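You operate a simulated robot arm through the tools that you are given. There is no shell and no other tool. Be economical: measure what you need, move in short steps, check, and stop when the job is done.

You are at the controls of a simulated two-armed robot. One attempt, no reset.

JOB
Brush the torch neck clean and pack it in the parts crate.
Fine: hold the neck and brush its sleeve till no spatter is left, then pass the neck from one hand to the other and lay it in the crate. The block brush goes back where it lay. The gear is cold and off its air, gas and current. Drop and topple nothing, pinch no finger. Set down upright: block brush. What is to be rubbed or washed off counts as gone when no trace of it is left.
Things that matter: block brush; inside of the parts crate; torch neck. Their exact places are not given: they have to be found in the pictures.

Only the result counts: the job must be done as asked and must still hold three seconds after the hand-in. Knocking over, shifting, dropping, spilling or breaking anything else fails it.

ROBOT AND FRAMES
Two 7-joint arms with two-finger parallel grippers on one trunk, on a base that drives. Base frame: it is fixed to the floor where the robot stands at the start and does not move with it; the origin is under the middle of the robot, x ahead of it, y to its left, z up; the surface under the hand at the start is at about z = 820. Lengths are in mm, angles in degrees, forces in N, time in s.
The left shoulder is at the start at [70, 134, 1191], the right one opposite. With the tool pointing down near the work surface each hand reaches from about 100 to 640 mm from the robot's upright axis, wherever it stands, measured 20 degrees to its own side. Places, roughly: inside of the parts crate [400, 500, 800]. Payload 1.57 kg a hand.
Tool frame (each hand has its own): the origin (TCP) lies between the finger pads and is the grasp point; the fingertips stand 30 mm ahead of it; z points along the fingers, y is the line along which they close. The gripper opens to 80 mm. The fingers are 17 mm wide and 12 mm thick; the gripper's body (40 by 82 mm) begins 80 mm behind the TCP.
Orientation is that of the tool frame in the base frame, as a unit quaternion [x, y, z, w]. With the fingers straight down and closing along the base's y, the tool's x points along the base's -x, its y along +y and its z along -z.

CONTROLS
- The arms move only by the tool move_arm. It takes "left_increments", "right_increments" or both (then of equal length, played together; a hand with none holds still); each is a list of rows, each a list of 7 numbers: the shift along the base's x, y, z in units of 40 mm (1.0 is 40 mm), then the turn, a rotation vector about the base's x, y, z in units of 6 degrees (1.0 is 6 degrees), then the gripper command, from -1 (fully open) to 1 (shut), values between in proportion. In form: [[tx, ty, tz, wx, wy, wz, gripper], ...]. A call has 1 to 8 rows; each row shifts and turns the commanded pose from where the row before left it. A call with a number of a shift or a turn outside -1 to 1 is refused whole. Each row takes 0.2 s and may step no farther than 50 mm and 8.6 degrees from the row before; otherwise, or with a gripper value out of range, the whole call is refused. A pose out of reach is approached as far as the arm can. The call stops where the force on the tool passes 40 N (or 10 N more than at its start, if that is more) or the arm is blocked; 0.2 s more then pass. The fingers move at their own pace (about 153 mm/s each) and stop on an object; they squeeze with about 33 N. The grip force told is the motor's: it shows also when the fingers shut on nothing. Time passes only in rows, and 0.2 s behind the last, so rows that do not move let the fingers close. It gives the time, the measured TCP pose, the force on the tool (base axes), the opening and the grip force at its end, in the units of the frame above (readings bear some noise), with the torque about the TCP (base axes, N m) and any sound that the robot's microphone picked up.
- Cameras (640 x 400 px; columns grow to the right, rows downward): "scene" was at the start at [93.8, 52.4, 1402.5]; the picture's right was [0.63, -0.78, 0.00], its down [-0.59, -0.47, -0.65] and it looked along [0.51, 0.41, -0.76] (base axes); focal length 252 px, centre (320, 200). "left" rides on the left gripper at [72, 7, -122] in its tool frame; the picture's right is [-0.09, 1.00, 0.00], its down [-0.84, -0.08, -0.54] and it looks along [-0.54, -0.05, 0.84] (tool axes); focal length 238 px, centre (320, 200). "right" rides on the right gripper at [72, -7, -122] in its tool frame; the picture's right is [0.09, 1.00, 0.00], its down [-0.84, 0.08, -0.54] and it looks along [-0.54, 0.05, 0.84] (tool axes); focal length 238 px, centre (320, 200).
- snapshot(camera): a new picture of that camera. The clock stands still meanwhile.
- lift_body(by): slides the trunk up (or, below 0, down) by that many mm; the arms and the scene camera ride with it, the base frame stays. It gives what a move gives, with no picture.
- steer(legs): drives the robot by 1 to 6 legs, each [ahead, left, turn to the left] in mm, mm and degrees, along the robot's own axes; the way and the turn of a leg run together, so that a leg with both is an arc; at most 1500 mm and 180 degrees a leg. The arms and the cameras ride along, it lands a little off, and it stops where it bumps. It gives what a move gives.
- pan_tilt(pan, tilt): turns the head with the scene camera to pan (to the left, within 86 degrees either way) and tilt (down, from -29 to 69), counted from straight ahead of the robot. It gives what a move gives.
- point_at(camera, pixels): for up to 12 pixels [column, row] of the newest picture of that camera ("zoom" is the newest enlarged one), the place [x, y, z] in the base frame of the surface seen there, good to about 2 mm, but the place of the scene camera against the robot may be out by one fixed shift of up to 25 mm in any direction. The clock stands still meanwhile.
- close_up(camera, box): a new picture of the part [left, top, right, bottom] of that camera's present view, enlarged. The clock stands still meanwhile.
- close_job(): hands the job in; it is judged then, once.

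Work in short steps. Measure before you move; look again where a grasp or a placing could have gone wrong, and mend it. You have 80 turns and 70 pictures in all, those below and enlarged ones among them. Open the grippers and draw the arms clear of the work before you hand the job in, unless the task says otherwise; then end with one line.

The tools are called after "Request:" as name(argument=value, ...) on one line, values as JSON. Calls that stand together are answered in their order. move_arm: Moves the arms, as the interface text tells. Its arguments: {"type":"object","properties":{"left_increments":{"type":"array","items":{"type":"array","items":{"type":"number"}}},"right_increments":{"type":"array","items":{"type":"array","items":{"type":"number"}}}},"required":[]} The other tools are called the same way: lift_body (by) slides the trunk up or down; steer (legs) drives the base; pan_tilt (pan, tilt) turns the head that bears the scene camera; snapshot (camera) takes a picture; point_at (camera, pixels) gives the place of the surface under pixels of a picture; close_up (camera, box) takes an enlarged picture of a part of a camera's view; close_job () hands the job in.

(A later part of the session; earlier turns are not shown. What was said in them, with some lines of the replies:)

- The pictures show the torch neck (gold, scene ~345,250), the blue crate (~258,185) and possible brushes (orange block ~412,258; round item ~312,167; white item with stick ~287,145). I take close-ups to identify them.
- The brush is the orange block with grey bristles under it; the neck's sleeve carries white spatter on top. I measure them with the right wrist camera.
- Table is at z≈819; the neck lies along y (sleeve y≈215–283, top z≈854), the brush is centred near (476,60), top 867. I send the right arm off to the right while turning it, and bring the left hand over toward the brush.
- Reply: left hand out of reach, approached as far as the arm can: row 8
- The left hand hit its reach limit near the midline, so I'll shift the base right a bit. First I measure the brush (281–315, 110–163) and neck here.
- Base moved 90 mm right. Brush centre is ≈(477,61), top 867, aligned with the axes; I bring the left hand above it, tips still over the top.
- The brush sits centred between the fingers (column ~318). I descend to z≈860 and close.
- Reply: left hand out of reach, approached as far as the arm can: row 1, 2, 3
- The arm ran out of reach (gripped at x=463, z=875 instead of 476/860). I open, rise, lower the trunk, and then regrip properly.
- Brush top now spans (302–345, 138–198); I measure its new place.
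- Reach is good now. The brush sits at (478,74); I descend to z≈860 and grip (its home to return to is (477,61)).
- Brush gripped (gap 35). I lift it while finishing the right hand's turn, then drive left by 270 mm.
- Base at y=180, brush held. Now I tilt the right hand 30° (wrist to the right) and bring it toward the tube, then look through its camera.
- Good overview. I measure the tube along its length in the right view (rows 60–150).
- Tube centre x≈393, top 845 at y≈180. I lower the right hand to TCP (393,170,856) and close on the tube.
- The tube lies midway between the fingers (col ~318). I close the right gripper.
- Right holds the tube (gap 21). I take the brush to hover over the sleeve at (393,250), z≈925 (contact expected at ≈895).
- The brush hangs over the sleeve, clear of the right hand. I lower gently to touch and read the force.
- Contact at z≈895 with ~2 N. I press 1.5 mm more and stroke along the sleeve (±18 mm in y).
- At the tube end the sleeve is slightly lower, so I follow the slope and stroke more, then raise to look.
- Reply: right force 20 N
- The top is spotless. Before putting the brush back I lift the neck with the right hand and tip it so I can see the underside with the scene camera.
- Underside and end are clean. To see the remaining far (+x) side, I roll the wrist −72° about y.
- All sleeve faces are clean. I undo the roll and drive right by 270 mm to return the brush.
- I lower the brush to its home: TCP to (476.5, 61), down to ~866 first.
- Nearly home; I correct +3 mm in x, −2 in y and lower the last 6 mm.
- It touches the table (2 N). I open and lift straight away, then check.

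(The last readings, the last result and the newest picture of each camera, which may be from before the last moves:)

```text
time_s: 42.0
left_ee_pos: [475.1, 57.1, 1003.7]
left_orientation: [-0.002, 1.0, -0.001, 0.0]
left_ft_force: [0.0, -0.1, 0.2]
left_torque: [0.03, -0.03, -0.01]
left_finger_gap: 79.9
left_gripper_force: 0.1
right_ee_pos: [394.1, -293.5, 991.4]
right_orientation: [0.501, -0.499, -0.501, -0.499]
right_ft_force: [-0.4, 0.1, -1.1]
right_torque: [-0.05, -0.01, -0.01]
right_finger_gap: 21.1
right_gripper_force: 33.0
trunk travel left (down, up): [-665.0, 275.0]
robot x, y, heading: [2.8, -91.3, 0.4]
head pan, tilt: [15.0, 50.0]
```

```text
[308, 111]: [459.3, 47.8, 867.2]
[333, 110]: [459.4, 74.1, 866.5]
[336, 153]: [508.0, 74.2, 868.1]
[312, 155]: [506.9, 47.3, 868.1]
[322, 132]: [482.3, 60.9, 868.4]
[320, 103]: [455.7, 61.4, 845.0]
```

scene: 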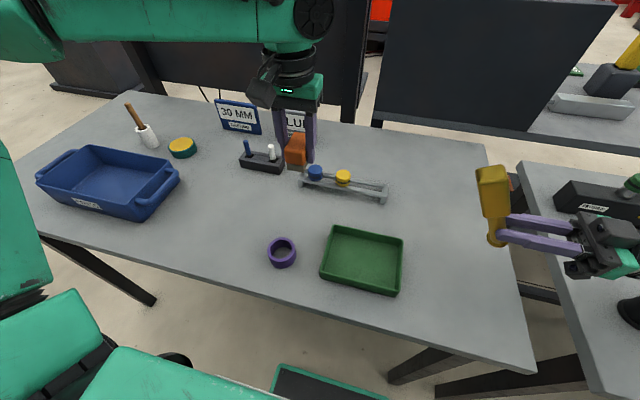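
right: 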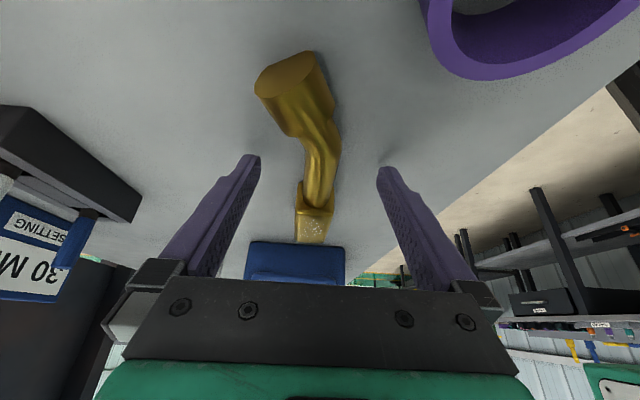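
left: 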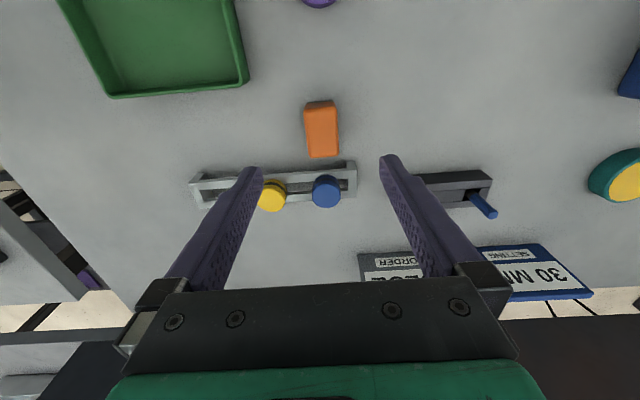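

Brush stands upright at ≈(482,61), y exact and x within ~5 mm of home. Now I drive left 340 mm for the hand-over near the crate.

Request:
steer(legs=[[0, 340, 0]])

Request:
move_arm(left_increments=[[0, 0, 0.4, 0, 0, -1, -1], [0, 0, 0.4, 0, 0, -1, -1], [0, 0, 0.4, 0, 0, -1, -1], [0, 0, 0.4, 0, 0, -1, -1], [0, 0, 0.4, 0, 0, -1, -1], [0, 0, 0.4, 0, 0, -1, -1], [0, 0, 0.4, 0, 0, -1, -1], [0, 0, 0.4, 0, 0, -1, -1]], right_increments=[[0, 0.5, 0, -1, 0, 0, 1], [0, 0.5, 0, -1, 0, 0, 1], [0, 0.5, 0, -1, 0, 0, 1], [0, 0.5, 0, -1, 0, 0, 1], [0, 0.5, 0, -1, 0, 0, 1], [0, 0.5, 0, -1, 0, 0, 1], [0, 0.5, 0, -1, 0, 0, 1], [0, 0.5, 0, -1, 0, 0, 1]])

Request:
move_arm(left_increments=[[0, 0, 0, 0, 0, -1, -1], [0, 0, 0, 0, 0, -1, -1], [0, 0, 0, 0, 0, -1, -1], [0, 0, 0, 0, 0, -1, -1], [0, 0, 0, 0, 0, -1, -1], [0, 0, 0, 0, 0, -1, -1], [0, 0, 0, 0, 0, -1, -1]], right_increments=[[0, 0.2, 0, -1, 0, 0, 1], [0, 0.2, 0, -1, 0, 0, 1], [0, 0, 0, 0, 0, 0, 1], [0, 0, 0, 0, 0, 0, 1], [0, 0, 0, 0, 0, 0, 1], [0, 0, 0, 0, 0, 0, 1], [0, 0, 0, 0, 0, 0, 1]])

Request:
snapshot(camera="scene")

Request:
snapshot(camera="left")

```text
time_s: 44.2
left_ee_pos: [469.8, 400.3, 1001.7]
left_orientation: [-0.009, 1.0, -0.001, 0.0]
left_ft_force: [1.0, -0.4, -0.5]
left_torque: [-0.01, 0.01, 0.01]
left_finger_gap: 80.0
left_gripper_force: 0.1
right_ee_pos: [394.4, 46.0, 991.7]
right_orientation: [-0.504, 0.495, 0.505, 0.495]
right_ft_force: [-0.7, 0.4, -1.5]
right_torque: [-0.08, 0.02, 0.01]
right_finger_gap: 20.9
right_gripper_force: 32.7
trunk travel left (down, up): [-665.0, 275.0]
robot x, y, heading: [-2.3, 244.3, 1.1]
head pan, tilt: [15.0, 50.0]
```

```text
time_s: 46.0
left_ee_pos: [468.0, 405.1, 1128.3]
left_orientation: [0.4, 0.917, -0.001, 0.0]
left_ft_force: [0.4, -0.2, -0.9]
left_torque: [0.0, 0.02, 0.02]
left_finger_gap: 80.2
left_gripper_force: 0.1
left hand out of reach, approached as far as the arm can: row 8
right_ee_pos: [395.4, 210.2, 988.3]
right_orientation: [0.662, -0.659, -0.257, -0.247]
right_ft_force: [0.7, 0.1, -1.4]
right_torque: [-0.1, -0.01, 0.01]
right_finger_gap: 21.1
right_gripper_force: 33.3
trunk travel left (down, up): [-665.0, 275.0]
robot x, y, heading: [1.0, 242.0, 0.9]
head pan, tilt: [15.0, 50.0]
```

```text
time_s: 47.6
left_ee_pos: [467.6, 400.8, 1127.7]
left_orientation: [0.702, 0.712, -0.001, 0.001]
left_ft_force: [-0.5, 0.7, 1.0]
left_torque: [-0.01, 0.0, 0.0]
left_finger_gap: 80.1
left_gripper_force: 0.1
right_ee_pos: [394.5, 222.8, 989.0]
right_orientation: [0.685, -0.681, -0.189, -0.177]
right_ft_force: [0.2, 0.0, -2.4]
right_torque: [-0.06, -0.03, 0.02]
right_finger_gap: 21.0
right_gripper_force: 33.3
trunk travel left (down, up): [-665.0, 275.0]
robot x, y, heading: [-4.2, 243.0, 0.8]
head pan, tilt: [15.0, 50.0]
```

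```text
43 pictures are left
```

scene: 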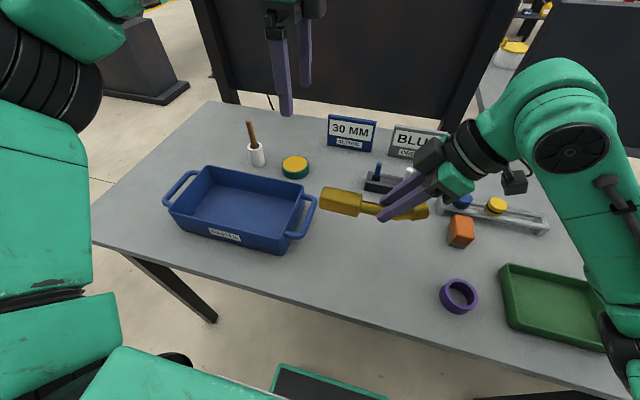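

```text
42 pictures are left
```

left: 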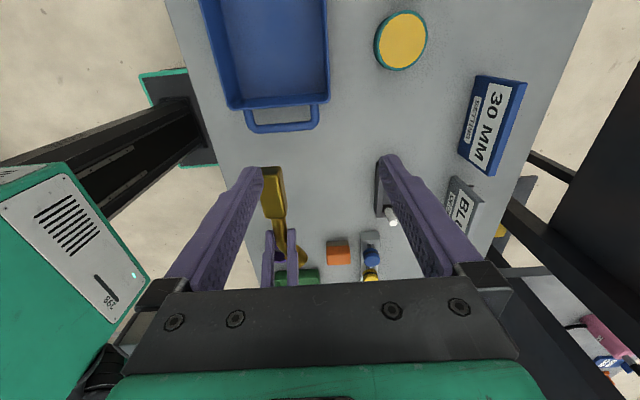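

Both hands are placed; the sleeve shows in the left view near (273,190). I measure it.

Request:
point_at(camera="left", pixels=[[268, 172], [280, 172], [272, 180], [274, 200], [277, 213], [281, 232]])

Request:
point_at(camera="scene", pixels=[[325, 195], [340, 197], [355, 200], [342, 210]])

```text
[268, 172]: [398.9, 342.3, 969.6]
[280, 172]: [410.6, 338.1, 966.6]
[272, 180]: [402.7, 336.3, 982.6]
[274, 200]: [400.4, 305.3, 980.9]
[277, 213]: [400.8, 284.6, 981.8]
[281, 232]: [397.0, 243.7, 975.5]
```

```text
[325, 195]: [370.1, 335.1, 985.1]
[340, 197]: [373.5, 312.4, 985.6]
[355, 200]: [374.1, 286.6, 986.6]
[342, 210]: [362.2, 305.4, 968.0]
```

Sleeve spans y≈270–338, x≈396, top z≈983. I bring the left hand over (396,312) at z≈1070 and check.

Request:
move_arm(left_increments=[[-0.6, -0.74, -0.3, 0, 0, 0, -1], [-0.6, -0.74, -0.3, 0, 0, 0, -1], [-0.6, -0.74, -0.3, 0, 0, 0, -1], [0, 0, -0.5, 0, 0, 0, -1], [0, 0, 0, 0, 0, 0, -1]])

Request:
snapshot(camera="left")

Request:
snapshot(camera="scene")

```text
time_s: 48.8
left_ee_pos: [401.6, 323.7, 1074.3]
left_orientation: [0.7, 0.714, -0.001, -0.001]
left_ft_force: [-0.2, 0.1, 0.3]
left_torque: [0.03, 0.01, 0.01]
left_finger_gap: 80.3
left_gripper_force: 0.0
left hand out of reach, approached as far as the arm can: row 3
right_ee_pos: [394.9, 223.0, 989.9]
right_orientation: [0.684, -0.682, -0.189, -0.177]
right_ft_force: [0.1, 0.1, -1.0]
right_torque: [-0.07, -0.01, 0.0]
right_finger_gap: 21.0
right_gripper_force: 33.1
trunk travel left (down, up): [-665.0, 275.0]
robot x, y, heading: [-4.1, 244.0, 1.0]
head pan, tilt: [15.0, 50.0]
```

```text
41 pictures are left
```

left: 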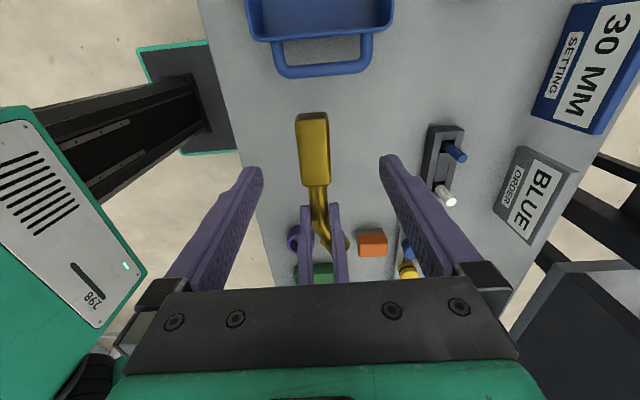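

```text
40 pictures are left
```

scene: 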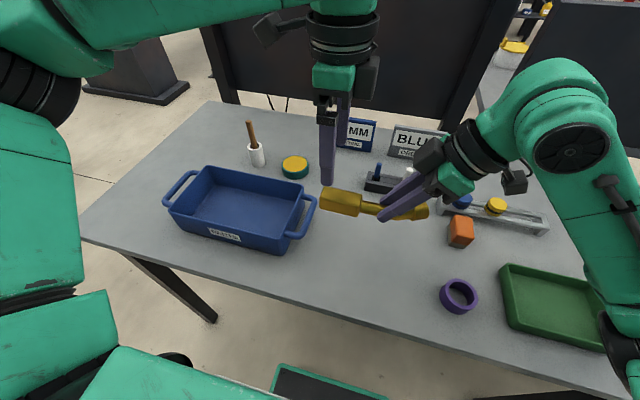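

Left stops at y≈324 (reach limit), so I bring the neck 18 mm further left with the right hand, after measuring the sleeve in this view.

Request:
point_at(camera="left", pixels=[[299, 122], [325, 122], [312, 150], [305, 175], [325, 175], [312, 118]])

Request:
move_arm(right_increments=[[0, 0.45, 0, 0, 0, 0, 1], [0, 0, 0, 0, 0, 0, 1]])

```text
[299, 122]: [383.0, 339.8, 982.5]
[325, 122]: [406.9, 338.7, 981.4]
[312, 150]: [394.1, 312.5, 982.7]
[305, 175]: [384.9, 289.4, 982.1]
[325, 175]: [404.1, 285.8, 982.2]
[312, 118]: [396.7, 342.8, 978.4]
```

```text
time_s: 49.4
left_ee_pos: [401.3, 322.3, 1074.7]
left_orientation: [0.701, 0.713, -0.001, 0.001]
left_ft_force: [0.6, 0.0, 1.0]
left_torque: [0.0, 0.0, 0.03]
left_finger_gap: 79.9
left_gripper_force: 0.1
right_ee_pos: [395.3, 239.7, 991.0]
right_orientation: [0.685, -0.681, -0.189, -0.177]
right_ft_force: [-0.1, -0.7, -1.0]
right_torque: [-0.04, -0.03, 0.02]
right_finger_gap: 21.1
right_gripper_force: 33.0
trunk travel left (down, up): [-665.0, 275.0]
robot x, y, heading: [-3.0, 243.6, 1.0]
head pan, tilt: [15.0, 50.0]
```

Sleeve is now centred at ≈(395,325), top 983. I lower the left hand to z≈985.

Request:
move_arm(left_increments=[[-0.15, 0, -0.6, 0, 0, 0, -1], [0, 0, -0.6, 0, 0, 0, -1], [0, 0, -0.6, 0, 0, 0, -1], [0, 0, -0.42, 0, 0, 0, -1], [0, 0, 0, 0, 0, 0, -1]])

Request:
snapshot(camera="left")

Request:
close_up(camera="scene", box=[240, 100, 480, 250])

```text
time_s: 50.6
left_ee_pos: [394.1, 323.2, 984.7]
left_orientation: [0.702, 0.712, -0.001, 0.0]
left_ft_force: [-0.4, -1.2, 0.7]
left_torque: [0.0, 0.0, -0.01]
left_finger_gap: 80.0
left_gripper_force: 0.0
right_ee_pos: [394.7, 241.5, 991.5]
right_orientation: [0.685, -0.681, -0.189, -0.177]
right_ft_force: [0.7, 0.7, -0.6]
right_torque: [-0.09, -0.01, 0.02]
right_finger_gap: 20.9
right_gripper_force: 33.2
trunk travel left (down, up): [-665.0, 275.0]
robot x, y, heading: [-3.3, 241.9, 1.1]
head pan, tilt: [15.0, 50.0]
```

```text
39 pictures are left
```

left: 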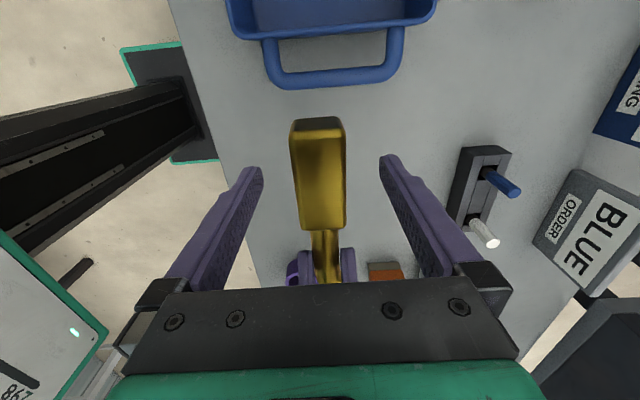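

```text
2.67 times, centred on (360, 175) of scene
```

zoom: 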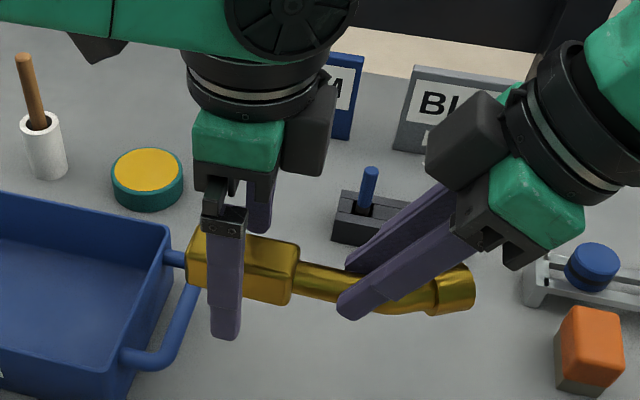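

The sleeve is centred between the left fingers (col ~318) with the hands apart. I close the left gripper.

Request:
move_arm(left_increments=[[0, 0, 0, 0, 0, 0, 0], [0, 0, 0, 0, 0, 0, 1], [0, 0, 0, 0, 0, 0, 1]])

```text
time_s: 51.4
left_ee_pos: [394.4, 323.3, 985.3]
left_orientation: [0.701, 0.713, -0.001, 0.0]
left_ft_force: [-1.1, 0.4, 0.6]
left_torque: [0.13, 0.23, -0.36]
left_finger_gap: 31.7
left_gripper_force: 33.8
right_ee_pos: [394.0, 240.3, 990.1]
right_orientation: [0.684, -0.682, -0.188, -0.179]
right_ft_force: [1.5, 0.3, -1.0]
right_torque: [-0.17, -0.21, 0.19]
right_finger_gap: 21.1
right_gripper_force: 33.2
trunk travel left (down, up): [-665.0, 275.0]
robot x, y, heading: [-8.1, 242.3, 0.9]
head pan, tilt: [15.0, 50.0]
```

Both hands hold the neck. I hold briefly, open the right gripper, and back it off along its tool axis.

Request:
move_arm(left_increments=[[0, 0, 0, 0, 0, 0, 1], [0, 0, 0, 0, 0, 0, 1], [0, 0, 0, 0, 0, 0, 1], [0, 0, 0, 0, 0, 0, 1]], right_increments=[[0, 0, 0, 0, 0, 0, 1], [0, 0, 0, 0, 0, 0, 0], [0, 0, 0, 0, 0, 0, -1], [0, 0, 0, 0, 0, 0, -1]])

Request:
move_arm(left_increments=[[0, 0, 0, 0, 0, 0, 1], [0, 0, 0, 0, 0, 0, 1], [0, 0, 0, 0, 0, 0, 1], [0, 0, 0, 0, 0, 0, 1], [0, 0, 0, 0, 0, 0, 1], [0, 0, 0, 0, 0, 0, 1]], right_increments=[[0, -0.4, 0.69, 0, 0, 0, -1], [0, -0.4, 0.69, 0, 0, 0, -1], [0, -0.5, 0.69, 0, 0, 0, -1], [0, -0.9, 0.2, 0, 0, 0, -1], [0, -1, 0, 0, 0, 0, -1], [0, -1, 0, 0, 0, 0, -1]])

Request:
snapshot(camera="scene")

Request:
snapshot(camera="left")

```text
time_s: 52.4
left_ee_pos: [393.9, 323.1, 985.1]
left_orientation: [0.701, 0.713, -0.001, 0.0]
left_ft_force: [0.3, 0.7, 0.0]
left_torque: [0.03, -0.03, 0.0]
left_finger_gap: 31.4
left_gripper_force: 33.2
right_ee_pos: [394.9, 240.6, 990.5]
right_orientation: [0.685, -0.681, -0.19, -0.177]
right_ft_force: [0.4, 0.7, -0.6]
right_torque: [-0.03, -0.01, 0.0]
right_finger_gap: 80.1
right_gripper_force: 0.1
trunk travel left (down, up): [-665.0, 275.0]
robot x, y, heading: [-4.0, 243.0, 1.3]
head pan, tilt: [15.0, 50.0]
```

```text
time_s: 53.8
left_ee_pos: [393.2, 322.2, 985.3]
left_orientation: [0.701, 0.713, -0.001, -0.001]
left_ft_force: [0.1, 0.2, 0.3]
left_torque: [0.05, 0.03, -0.03]
left_finger_gap: 31.2
left_gripper_force: 32.9
right_ee_pos: [393.5, 74.1, 1079.3]
right_orientation: [0.684, -0.681, -0.189, -0.178]
right_ft_force: [0.1, -1.2, 1.0]
right_torque: [0.07, -0.04, -0.02]
right_finger_gap: 79.9
right_gripper_force: 0.1
trunk travel left (down, up): [-665.0, 275.0]
robot x, y, heading: [-5.6, 244.8, 1.1]
head pan, tilt: [15.0, 50.0]
```

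```text
37 pictures are left
```

scene: 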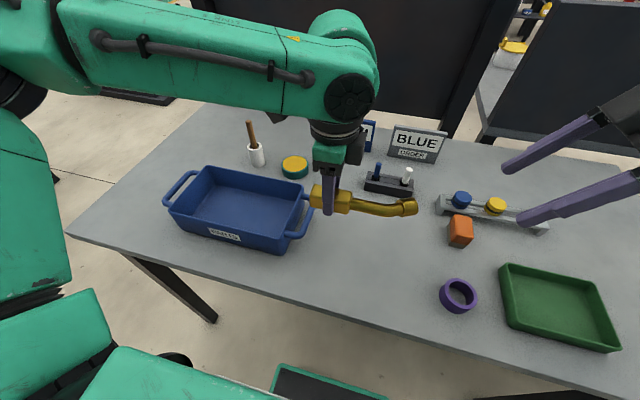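

```text
36 pictures are left
```

left: 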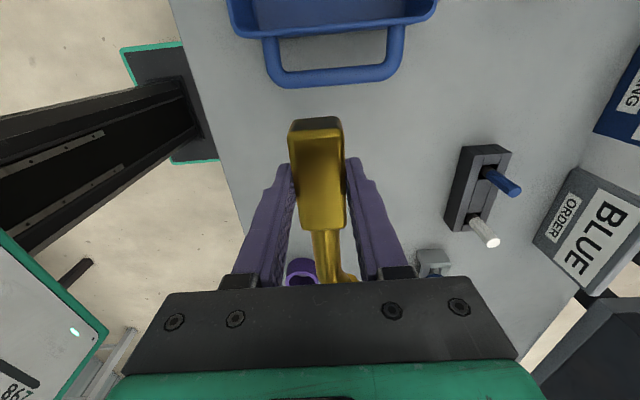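

The left holds the neck alone, steadily. I raise it and carry it over the crate, then measure the crate from above.

Request:
move_arm(left_increments=[[0, 0, 0.6, 0, 0, 0, 1], [0, 0.6, 0.6, 0, 0, 0, 1], [0.1, 1, 0.4, 0, 0, 0, 1], [0.1, 1, 0, 0, 0, 0, 1], [0.1, 1, 0, 0, 0, 0, 1], [0.1, 1, 0, 0, 0, 0, 1], [0.1, 1, 0, 0, 0, 0, 1], [0, 0, 0, 0, 0, 0, 1]])

Request:
pan_tilt(pan=40, tilt=50)

Request:
snapshot(camera="left")

Request:
snapshot(camera="scene")

```text
time_s: 55.6
left_ee_pos: [414.1, 549.0, 1048.4]
left_orientation: [0.701, 0.713, -0.001, 0.0]
left_ft_force: [-1.0, 0.0, -0.8]
left_torque: [0.04, -0.03, -0.01]
left_finger_gap: 31.4
left_gripper_force: 33.2
right_ee_pos: [393.3, 74.5, 1080.7]
right_orientation: [0.685, -0.681, -0.189, -0.177]
right_ft_force: [0.2, -0.3, 0.0]
right_torque: [0.0, 0.0, -0.01]
right_finger_gap: 80.2
right_gripper_force: 0.1
trunk travel left (down, up): [-665.0, 275.0]
robot x, y, heading: [-5.4, 241.8, 1.2]
head pan, tilt: [15.0, 50.0]
```

```text
time_s: 56.5
left_ee_pos: [413.7, 548.4, 1049.0]
left_orientation: [0.701, 0.713, -0.001, 0.001]
left_ft_force: [-0.4, 0.5, -0.3]
left_torque: [0.06, 0.04, 0.01]
left_finger_gap: 31.3
left_gripper_force: 33.0
right_ee_pos: [394.7, 75.9, 1079.7]
right_orientation: [0.684, -0.681, -0.19, -0.177]
right_ft_force: [-0.4, -0.9, 0.2]
right_torque: [0.0, 0.01, -0.01]
right_finger_gap: 80.0
right_gripper_force: 0.1
trunk travel left (down, up): [-665.0, 275.0]
robot x, y, heading: [-6.5, 245.3, 1.1]
head pan, tilt: [40.0, 50.0]
```

```text
35 pictures are left
```

left: 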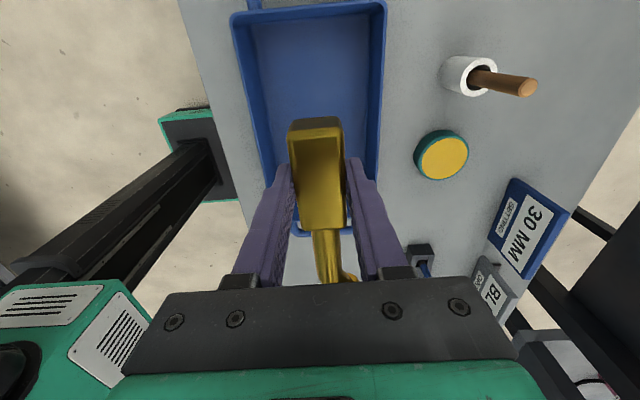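

```text
34 pictures are left
```

scene: 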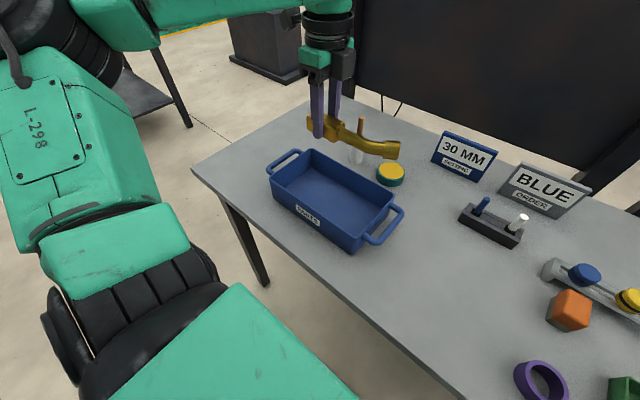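

I measure the crate rim and floor in both views.

Request:
point_at(camera="left", pixels=[[236, 20], [384, 8], [383, 100], [247, 90], [260, 60], [368, 60], [310, 60], [300, 15], [312, 8], [370, 150]])

Request:
point_at(camera="scene", pixels=[[274, 178], [312, 151], [390, 201], [353, 234], [330, 190], [375, 210], [300, 185], [350, 225], [280, 180]])

```text
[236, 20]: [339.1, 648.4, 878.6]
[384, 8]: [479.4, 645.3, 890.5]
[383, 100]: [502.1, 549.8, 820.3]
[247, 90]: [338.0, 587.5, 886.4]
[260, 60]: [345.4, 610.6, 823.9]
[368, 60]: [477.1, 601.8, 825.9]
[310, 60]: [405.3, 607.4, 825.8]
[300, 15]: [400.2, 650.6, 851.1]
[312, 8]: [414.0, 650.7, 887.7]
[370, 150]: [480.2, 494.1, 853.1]
```

```text
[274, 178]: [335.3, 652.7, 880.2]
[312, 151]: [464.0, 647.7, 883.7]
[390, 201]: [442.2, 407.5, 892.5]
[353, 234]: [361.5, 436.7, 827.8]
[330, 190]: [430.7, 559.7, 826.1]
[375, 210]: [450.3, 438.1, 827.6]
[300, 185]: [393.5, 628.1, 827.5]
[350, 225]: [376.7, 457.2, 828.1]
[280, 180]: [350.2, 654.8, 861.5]
```

Crate interior: x≈345–477, y≈415–648, floor z≈825. I align to TCP (407,580) and lower to z≈885, then check.

Request:
move_arm(left_increments=[[-0.09, 0.4, -0.5, 0, 0, 0, 1], [-0.09, 0.4, -0.6, 0, 0, 0, 1], [0, 0, -0.8, 0, 0, 0, 1], [0, 0, -0.8, 0, 0, 0, 1], [0, 0, -0.8, 0, 0, 0, 1], [0, 0, -0.6, 0, 0, 0, 1], [0, 0, 0, 0, 0, 0, 1]])

Request:
snapshot(camera="left")

Request:
close_up(camera="scene", box=[220, 100, 460, 250])

```text
time_s: 58.0
left_ee_pos: [403.6, 576.2, 881.9]
left_orientation: [0.701, 0.713, -0.001, 0.0]
left_ft_force: [0.1, -0.1, -1.5]
left_torque: [0.08, 0.01, 0.0]
left_finger_gap: 31.1
left_gripper_force: 33.3
right_ee_pos: [393.6, 74.7, 1079.8]
right_orientation: [0.685, -0.681, -0.188, -0.178]
right_ft_force: [0.1, 0.3, -0.5]
right_torque: [-0.02, -0.04, -0.04]
right_finger_gap: 80.1
right_gripper_force: 0.0
trunk travel left (down, up): [-665.0, 275.0]
robot x, y, heading: [-2.6, 241.1, 0.9]
head pan, tilt: [40.0, 50.0]
```

```text
33 pictures are left
```

left: 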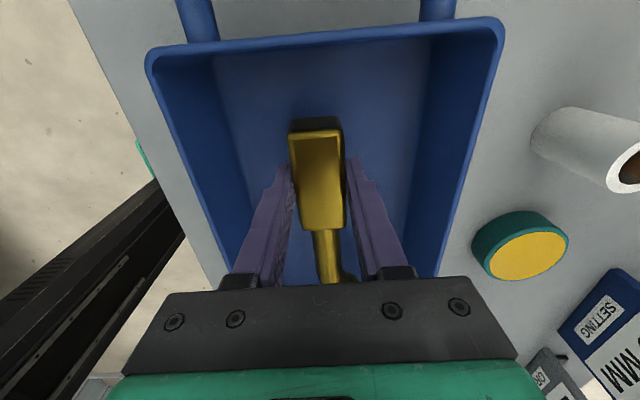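

```text
2.67 times, centred on (340, 175) of scene
```

zoom: 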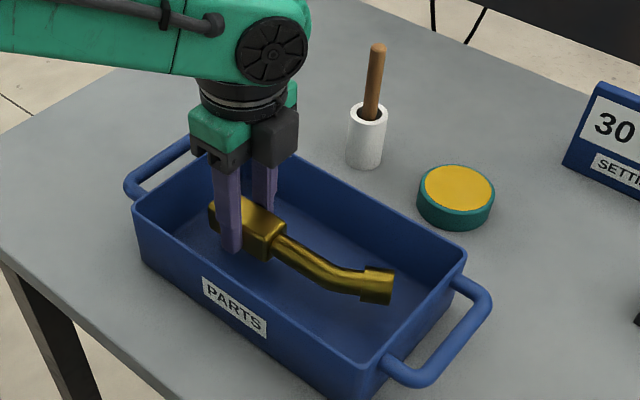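

The neck is well inside the crate. I lower the last ~20 mm in small steps until it touches.

Request:
move_arm(left_increments=[[0, 0, -0.25, 0, 0, 0, 1], [0, 0, -0.12, 0, 0, 0, 1], [0, 0, -0.05, 0, 0, 0, 1], [0, 0, -0.04, 0, 0, 0, 1], [0, 0, 0, 0, 0, 0, 1]])

```text
time_s: 59.2
left_ee_pos: [406.5, 577.4, 864.8]
left_orientation: [0.701, 0.713, -0.001, 0.0]
left_ft_force: [0.1, 0.6, -0.8]
left_torque: [0.07, 0.02, 0.0]
left_finger_gap: 31.5
left_gripper_force: 33.5
right_ee_pos: [393.3, 75.7, 1079.9]
right_orientation: [0.685, -0.681, -0.189, -0.177]
right_ft_force: [0.6, -0.1, -0.3]
right_torque: [-0.01, -0.02, 0.03]
right_finger_gap: 80.0
right_gripper_force: 0.1
trunk travel left (down, up): [-665.0, 275.0]
robot x, y, heading: [-1.7, 243.9, 1.1]
head pan, tilt: [40.0, 50.0]
```

Request:
move_arm(left_increments=[[0, 0, -0.05, 0, 0, 0, 1], [0, 0, -0.04, 0, 0, 0, 1], [0, 0, 0, 0, 0, 0, 1]])

```text
time_s: 60.0
left_ee_pos: [406.1, 578.5, 861.8]
left_orientation: [0.7, 0.714, -0.001, 0.001]
left_ft_force: [-0.6, -0.2, -1.0]
left_torque: [0.02, -0.02, 0.02]
left_finger_gap: 31.4
left_gripper_force: 33.1
right_ee_pos: [394.1, 75.4, 1080.6]
right_orientation: [0.684, -0.682, -0.189, -0.178]
right_ft_force: [0.5, 0.8, 0.3]
right_torque: [-0.05, -0.01, 0.01]
right_finger_gap: 80.1
right_gripper_force: 0.0
trunk travel left (down, up): [-665.0, 275.0]
robot x, y, heading: [-3.8, 245.2, 1.0]
head pan, tilt: [40.0, 50.0]
```

Not yet touching by force; I go down another few mm (tips still ≈5 mm above the floor).

Request:
move_arm(left_increments=[[0, 0, -0.05, 0, 0, 0, 1], [0, 0, 0, 0, 0, 0, 1]])

```text
time_s: 60.6
left_ee_pos: [405.8, 579.8, 860.6]
left_orientation: [0.701, 0.713, -0.002, 0.0]
left_ft_force: [-0.2, 0.1, -1.2]
left_torque: [0.02, -0.01, 0.01]
left_finger_gap: 31.4
left_gripper_force: 33.0
right_ee_pos: [393.7, 75.1, 1080.8]
right_orientation: [0.685, -0.681, -0.189, -0.177]
right_ft_force: [0.4, -0.3, 0.3]
right_torque: [0.03, 0.0, -0.02]
right_finger_gap: 79.9
right_gripper_force: 0.0
trunk travel left (down, up): [-665.0, 275.0]
robot x, y, heading: [-3.6, 242.4, 1.1]
head pan, tilt: [40.0, 50.0]
```

Request:
move_arm(left_increments=[[0, 0, -0.04, 0, 0, 0, 1], [0, 0, -0.04, 0, 0, 0, 1], [0, 0, 0, 0, 0, 0, 1]])

Request:
close_up(camera="scene", box=[260, 140, 400, 228])

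```text
time_s: 61.5
left_ee_pos: [406.9, 577.9, 857.5]
left_orientation: [0.7, 0.714, -0.001, 0.0]
left_ft_force: [-0.2, 0.5, 0.8]
left_torque: [-0.01, -0.06, 0.0]
left_finger_gap: 31.2
left_gripper_force: 33.4
right_ee_pos: [394.3, 76.3, 1080.2]
right_orientation: [0.684, -0.682, -0.188, -0.178]
right_ft_force: [1.0, -0.2, 0.8]
right_torque: [0.02, -0.02, -0.01]
right_finger_gap: 80.3
right_gripper_force: 0.0
trunk travel left (down, up): [-665.0, 275.0]
robot x, y, heading: [-4.7, 242.5, 1.3]
head pan, tilt: [40.0, 50.0]
```

```text
4.55 times, centred on (330, 184) of scene
```

zoom: 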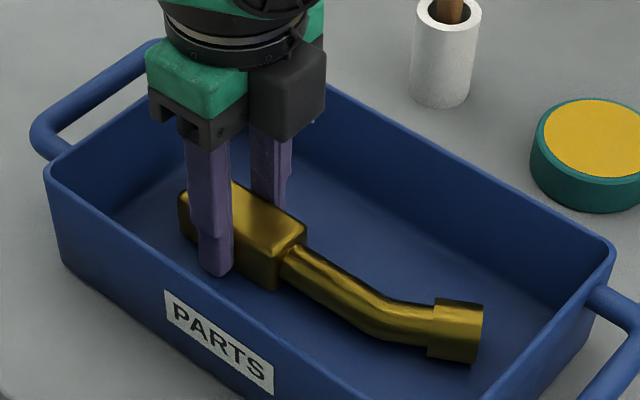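

Contact shows (+0.8 N, weight gone). I open to ~55 mm inside the crate and lift straight out.

Request:
move_arm(left_increments=[[0, 0, -0.02, 0, 0, 0, 1], [0, 0, 0, 0, 0, 0, 0], [0, 0, 0, 0, 0, 0, -0.4], [0, 0, 0, 0, 0, 0, -0.4], [0, 0, 0.5, 0, 0, 0, -0.4], [0, 0, 1, 0, 0, 0, -0.4], [0, 0, 1, 0, 0, 0, -0.4], [0, 0, 1, 0, 0, 0, -0.4]])

Request:
move_arm(left_increments=[[0, 0, 0.8, 0, 0, 0, -1], [-0.5, 0, 0.5, 0, 0, 0, -1], [-0.5, 0, 0, 0, 0, 0, -1], [0, 0, 0, 0, 0, 0, -1]])

Request:
snapshot(camera="scene")

Request:
close_up(camera="scene", box=[260, 140, 400, 228])

```text
time_s: 63.2
left_ee_pos: [404.6, 576.3, 997.2]
left_orientation: [0.702, 0.712, -0.001, 0.0]
left_ft_force: [-1.6, -0.2, 0.5]
left_torque: [0.02, -0.01, 0.01]
left_finger_gap: 56.1
left_gripper_force: 0.1
right_ee_pos: [392.9, 75.7, 1080.8]
right_orientation: [0.685, -0.681, -0.19, -0.177]
right_ft_force: [-0.1, 0.1, -1.0]
right_torque: [0.07, 0.04, -0.01]
right_finger_gap: 80.2
right_gripper_force: 0.0
trunk travel left (down, up): [-665.0, 275.0]
robot x, y, heading: [-3.3, 241.9, 1.2]
head pan, tilt: [40.0, 50.0]
```

```text
time_s: 64.2
left_ee_pos: [366.9, 577.7, 1046.1]
left_orientation: [0.702, 0.712, -0.001, -0.001]
left_ft_force: [0.5, 0.2, 0.0]
left_torque: [0.01, 0.0, 0.0]
left_finger_gap: 80.1
left_gripper_force: 0.1
right_ee_pos: [393.1, 74.3, 1080.2]
right_orientation: [0.684, -0.682, -0.189, -0.177]
right_ft_force: [0.1, -0.5, 0.0]
right_torque: [-0.01, 0.0, 0.01]
right_finger_gap: 80.0
right_gripper_force: 0.0
trunk travel left (down, up): [-665.0, 275.0]
robot x, y, heading: [-4.9, 244.8, 0.9]
head pan, tilt: [40.0, 50.0]
```

```text
30 pictures are left
```

scene: 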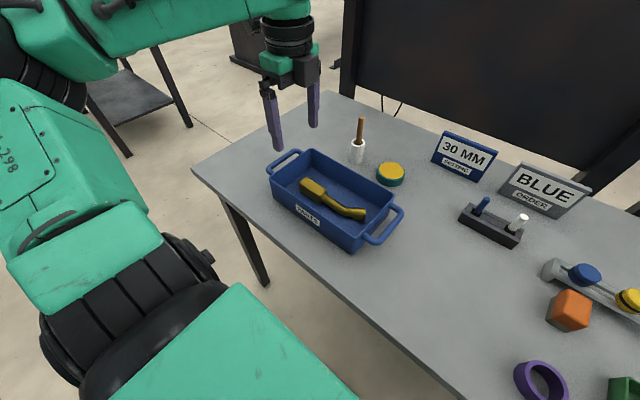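

```text
4.55 times, centred on (330, 184) of scene
```

zoom: 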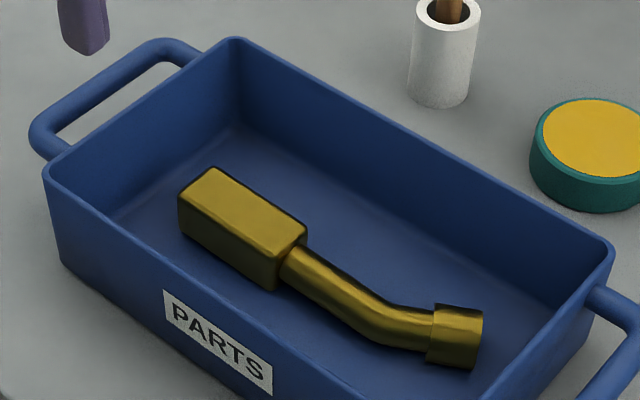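

The neck lies in the crate, clean. I check the brush's place once more from the right camera.

Request:
snapshot(camera="right")

```text
28 pictures are left
```

right: 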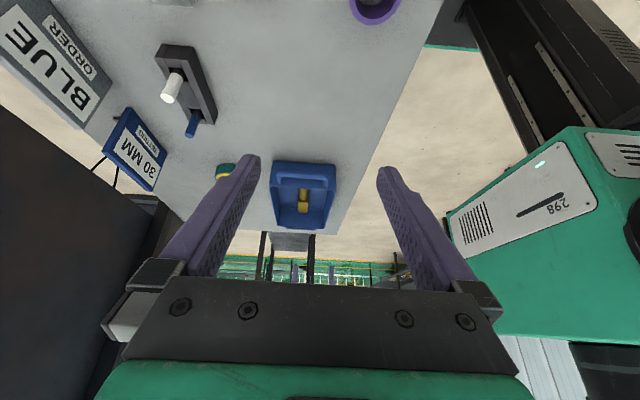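

Compared with the fixed gauge knob, the brush lies where it did at the start: knob-to-brush offset was 63 px before and is 62 px now. It stands upright, the neck is clean in the crate, and both grippers are open and clear, so I hand in.

Request:
close_job()

```text
The job is handed in.
```

I brushed the torch neck's sleeve clean, passed the neck from the right hand to the left and laid it in the parts crate. The block brush is back upright within a few mm of where it lay, both hands are open and clear, and the job is handed in.
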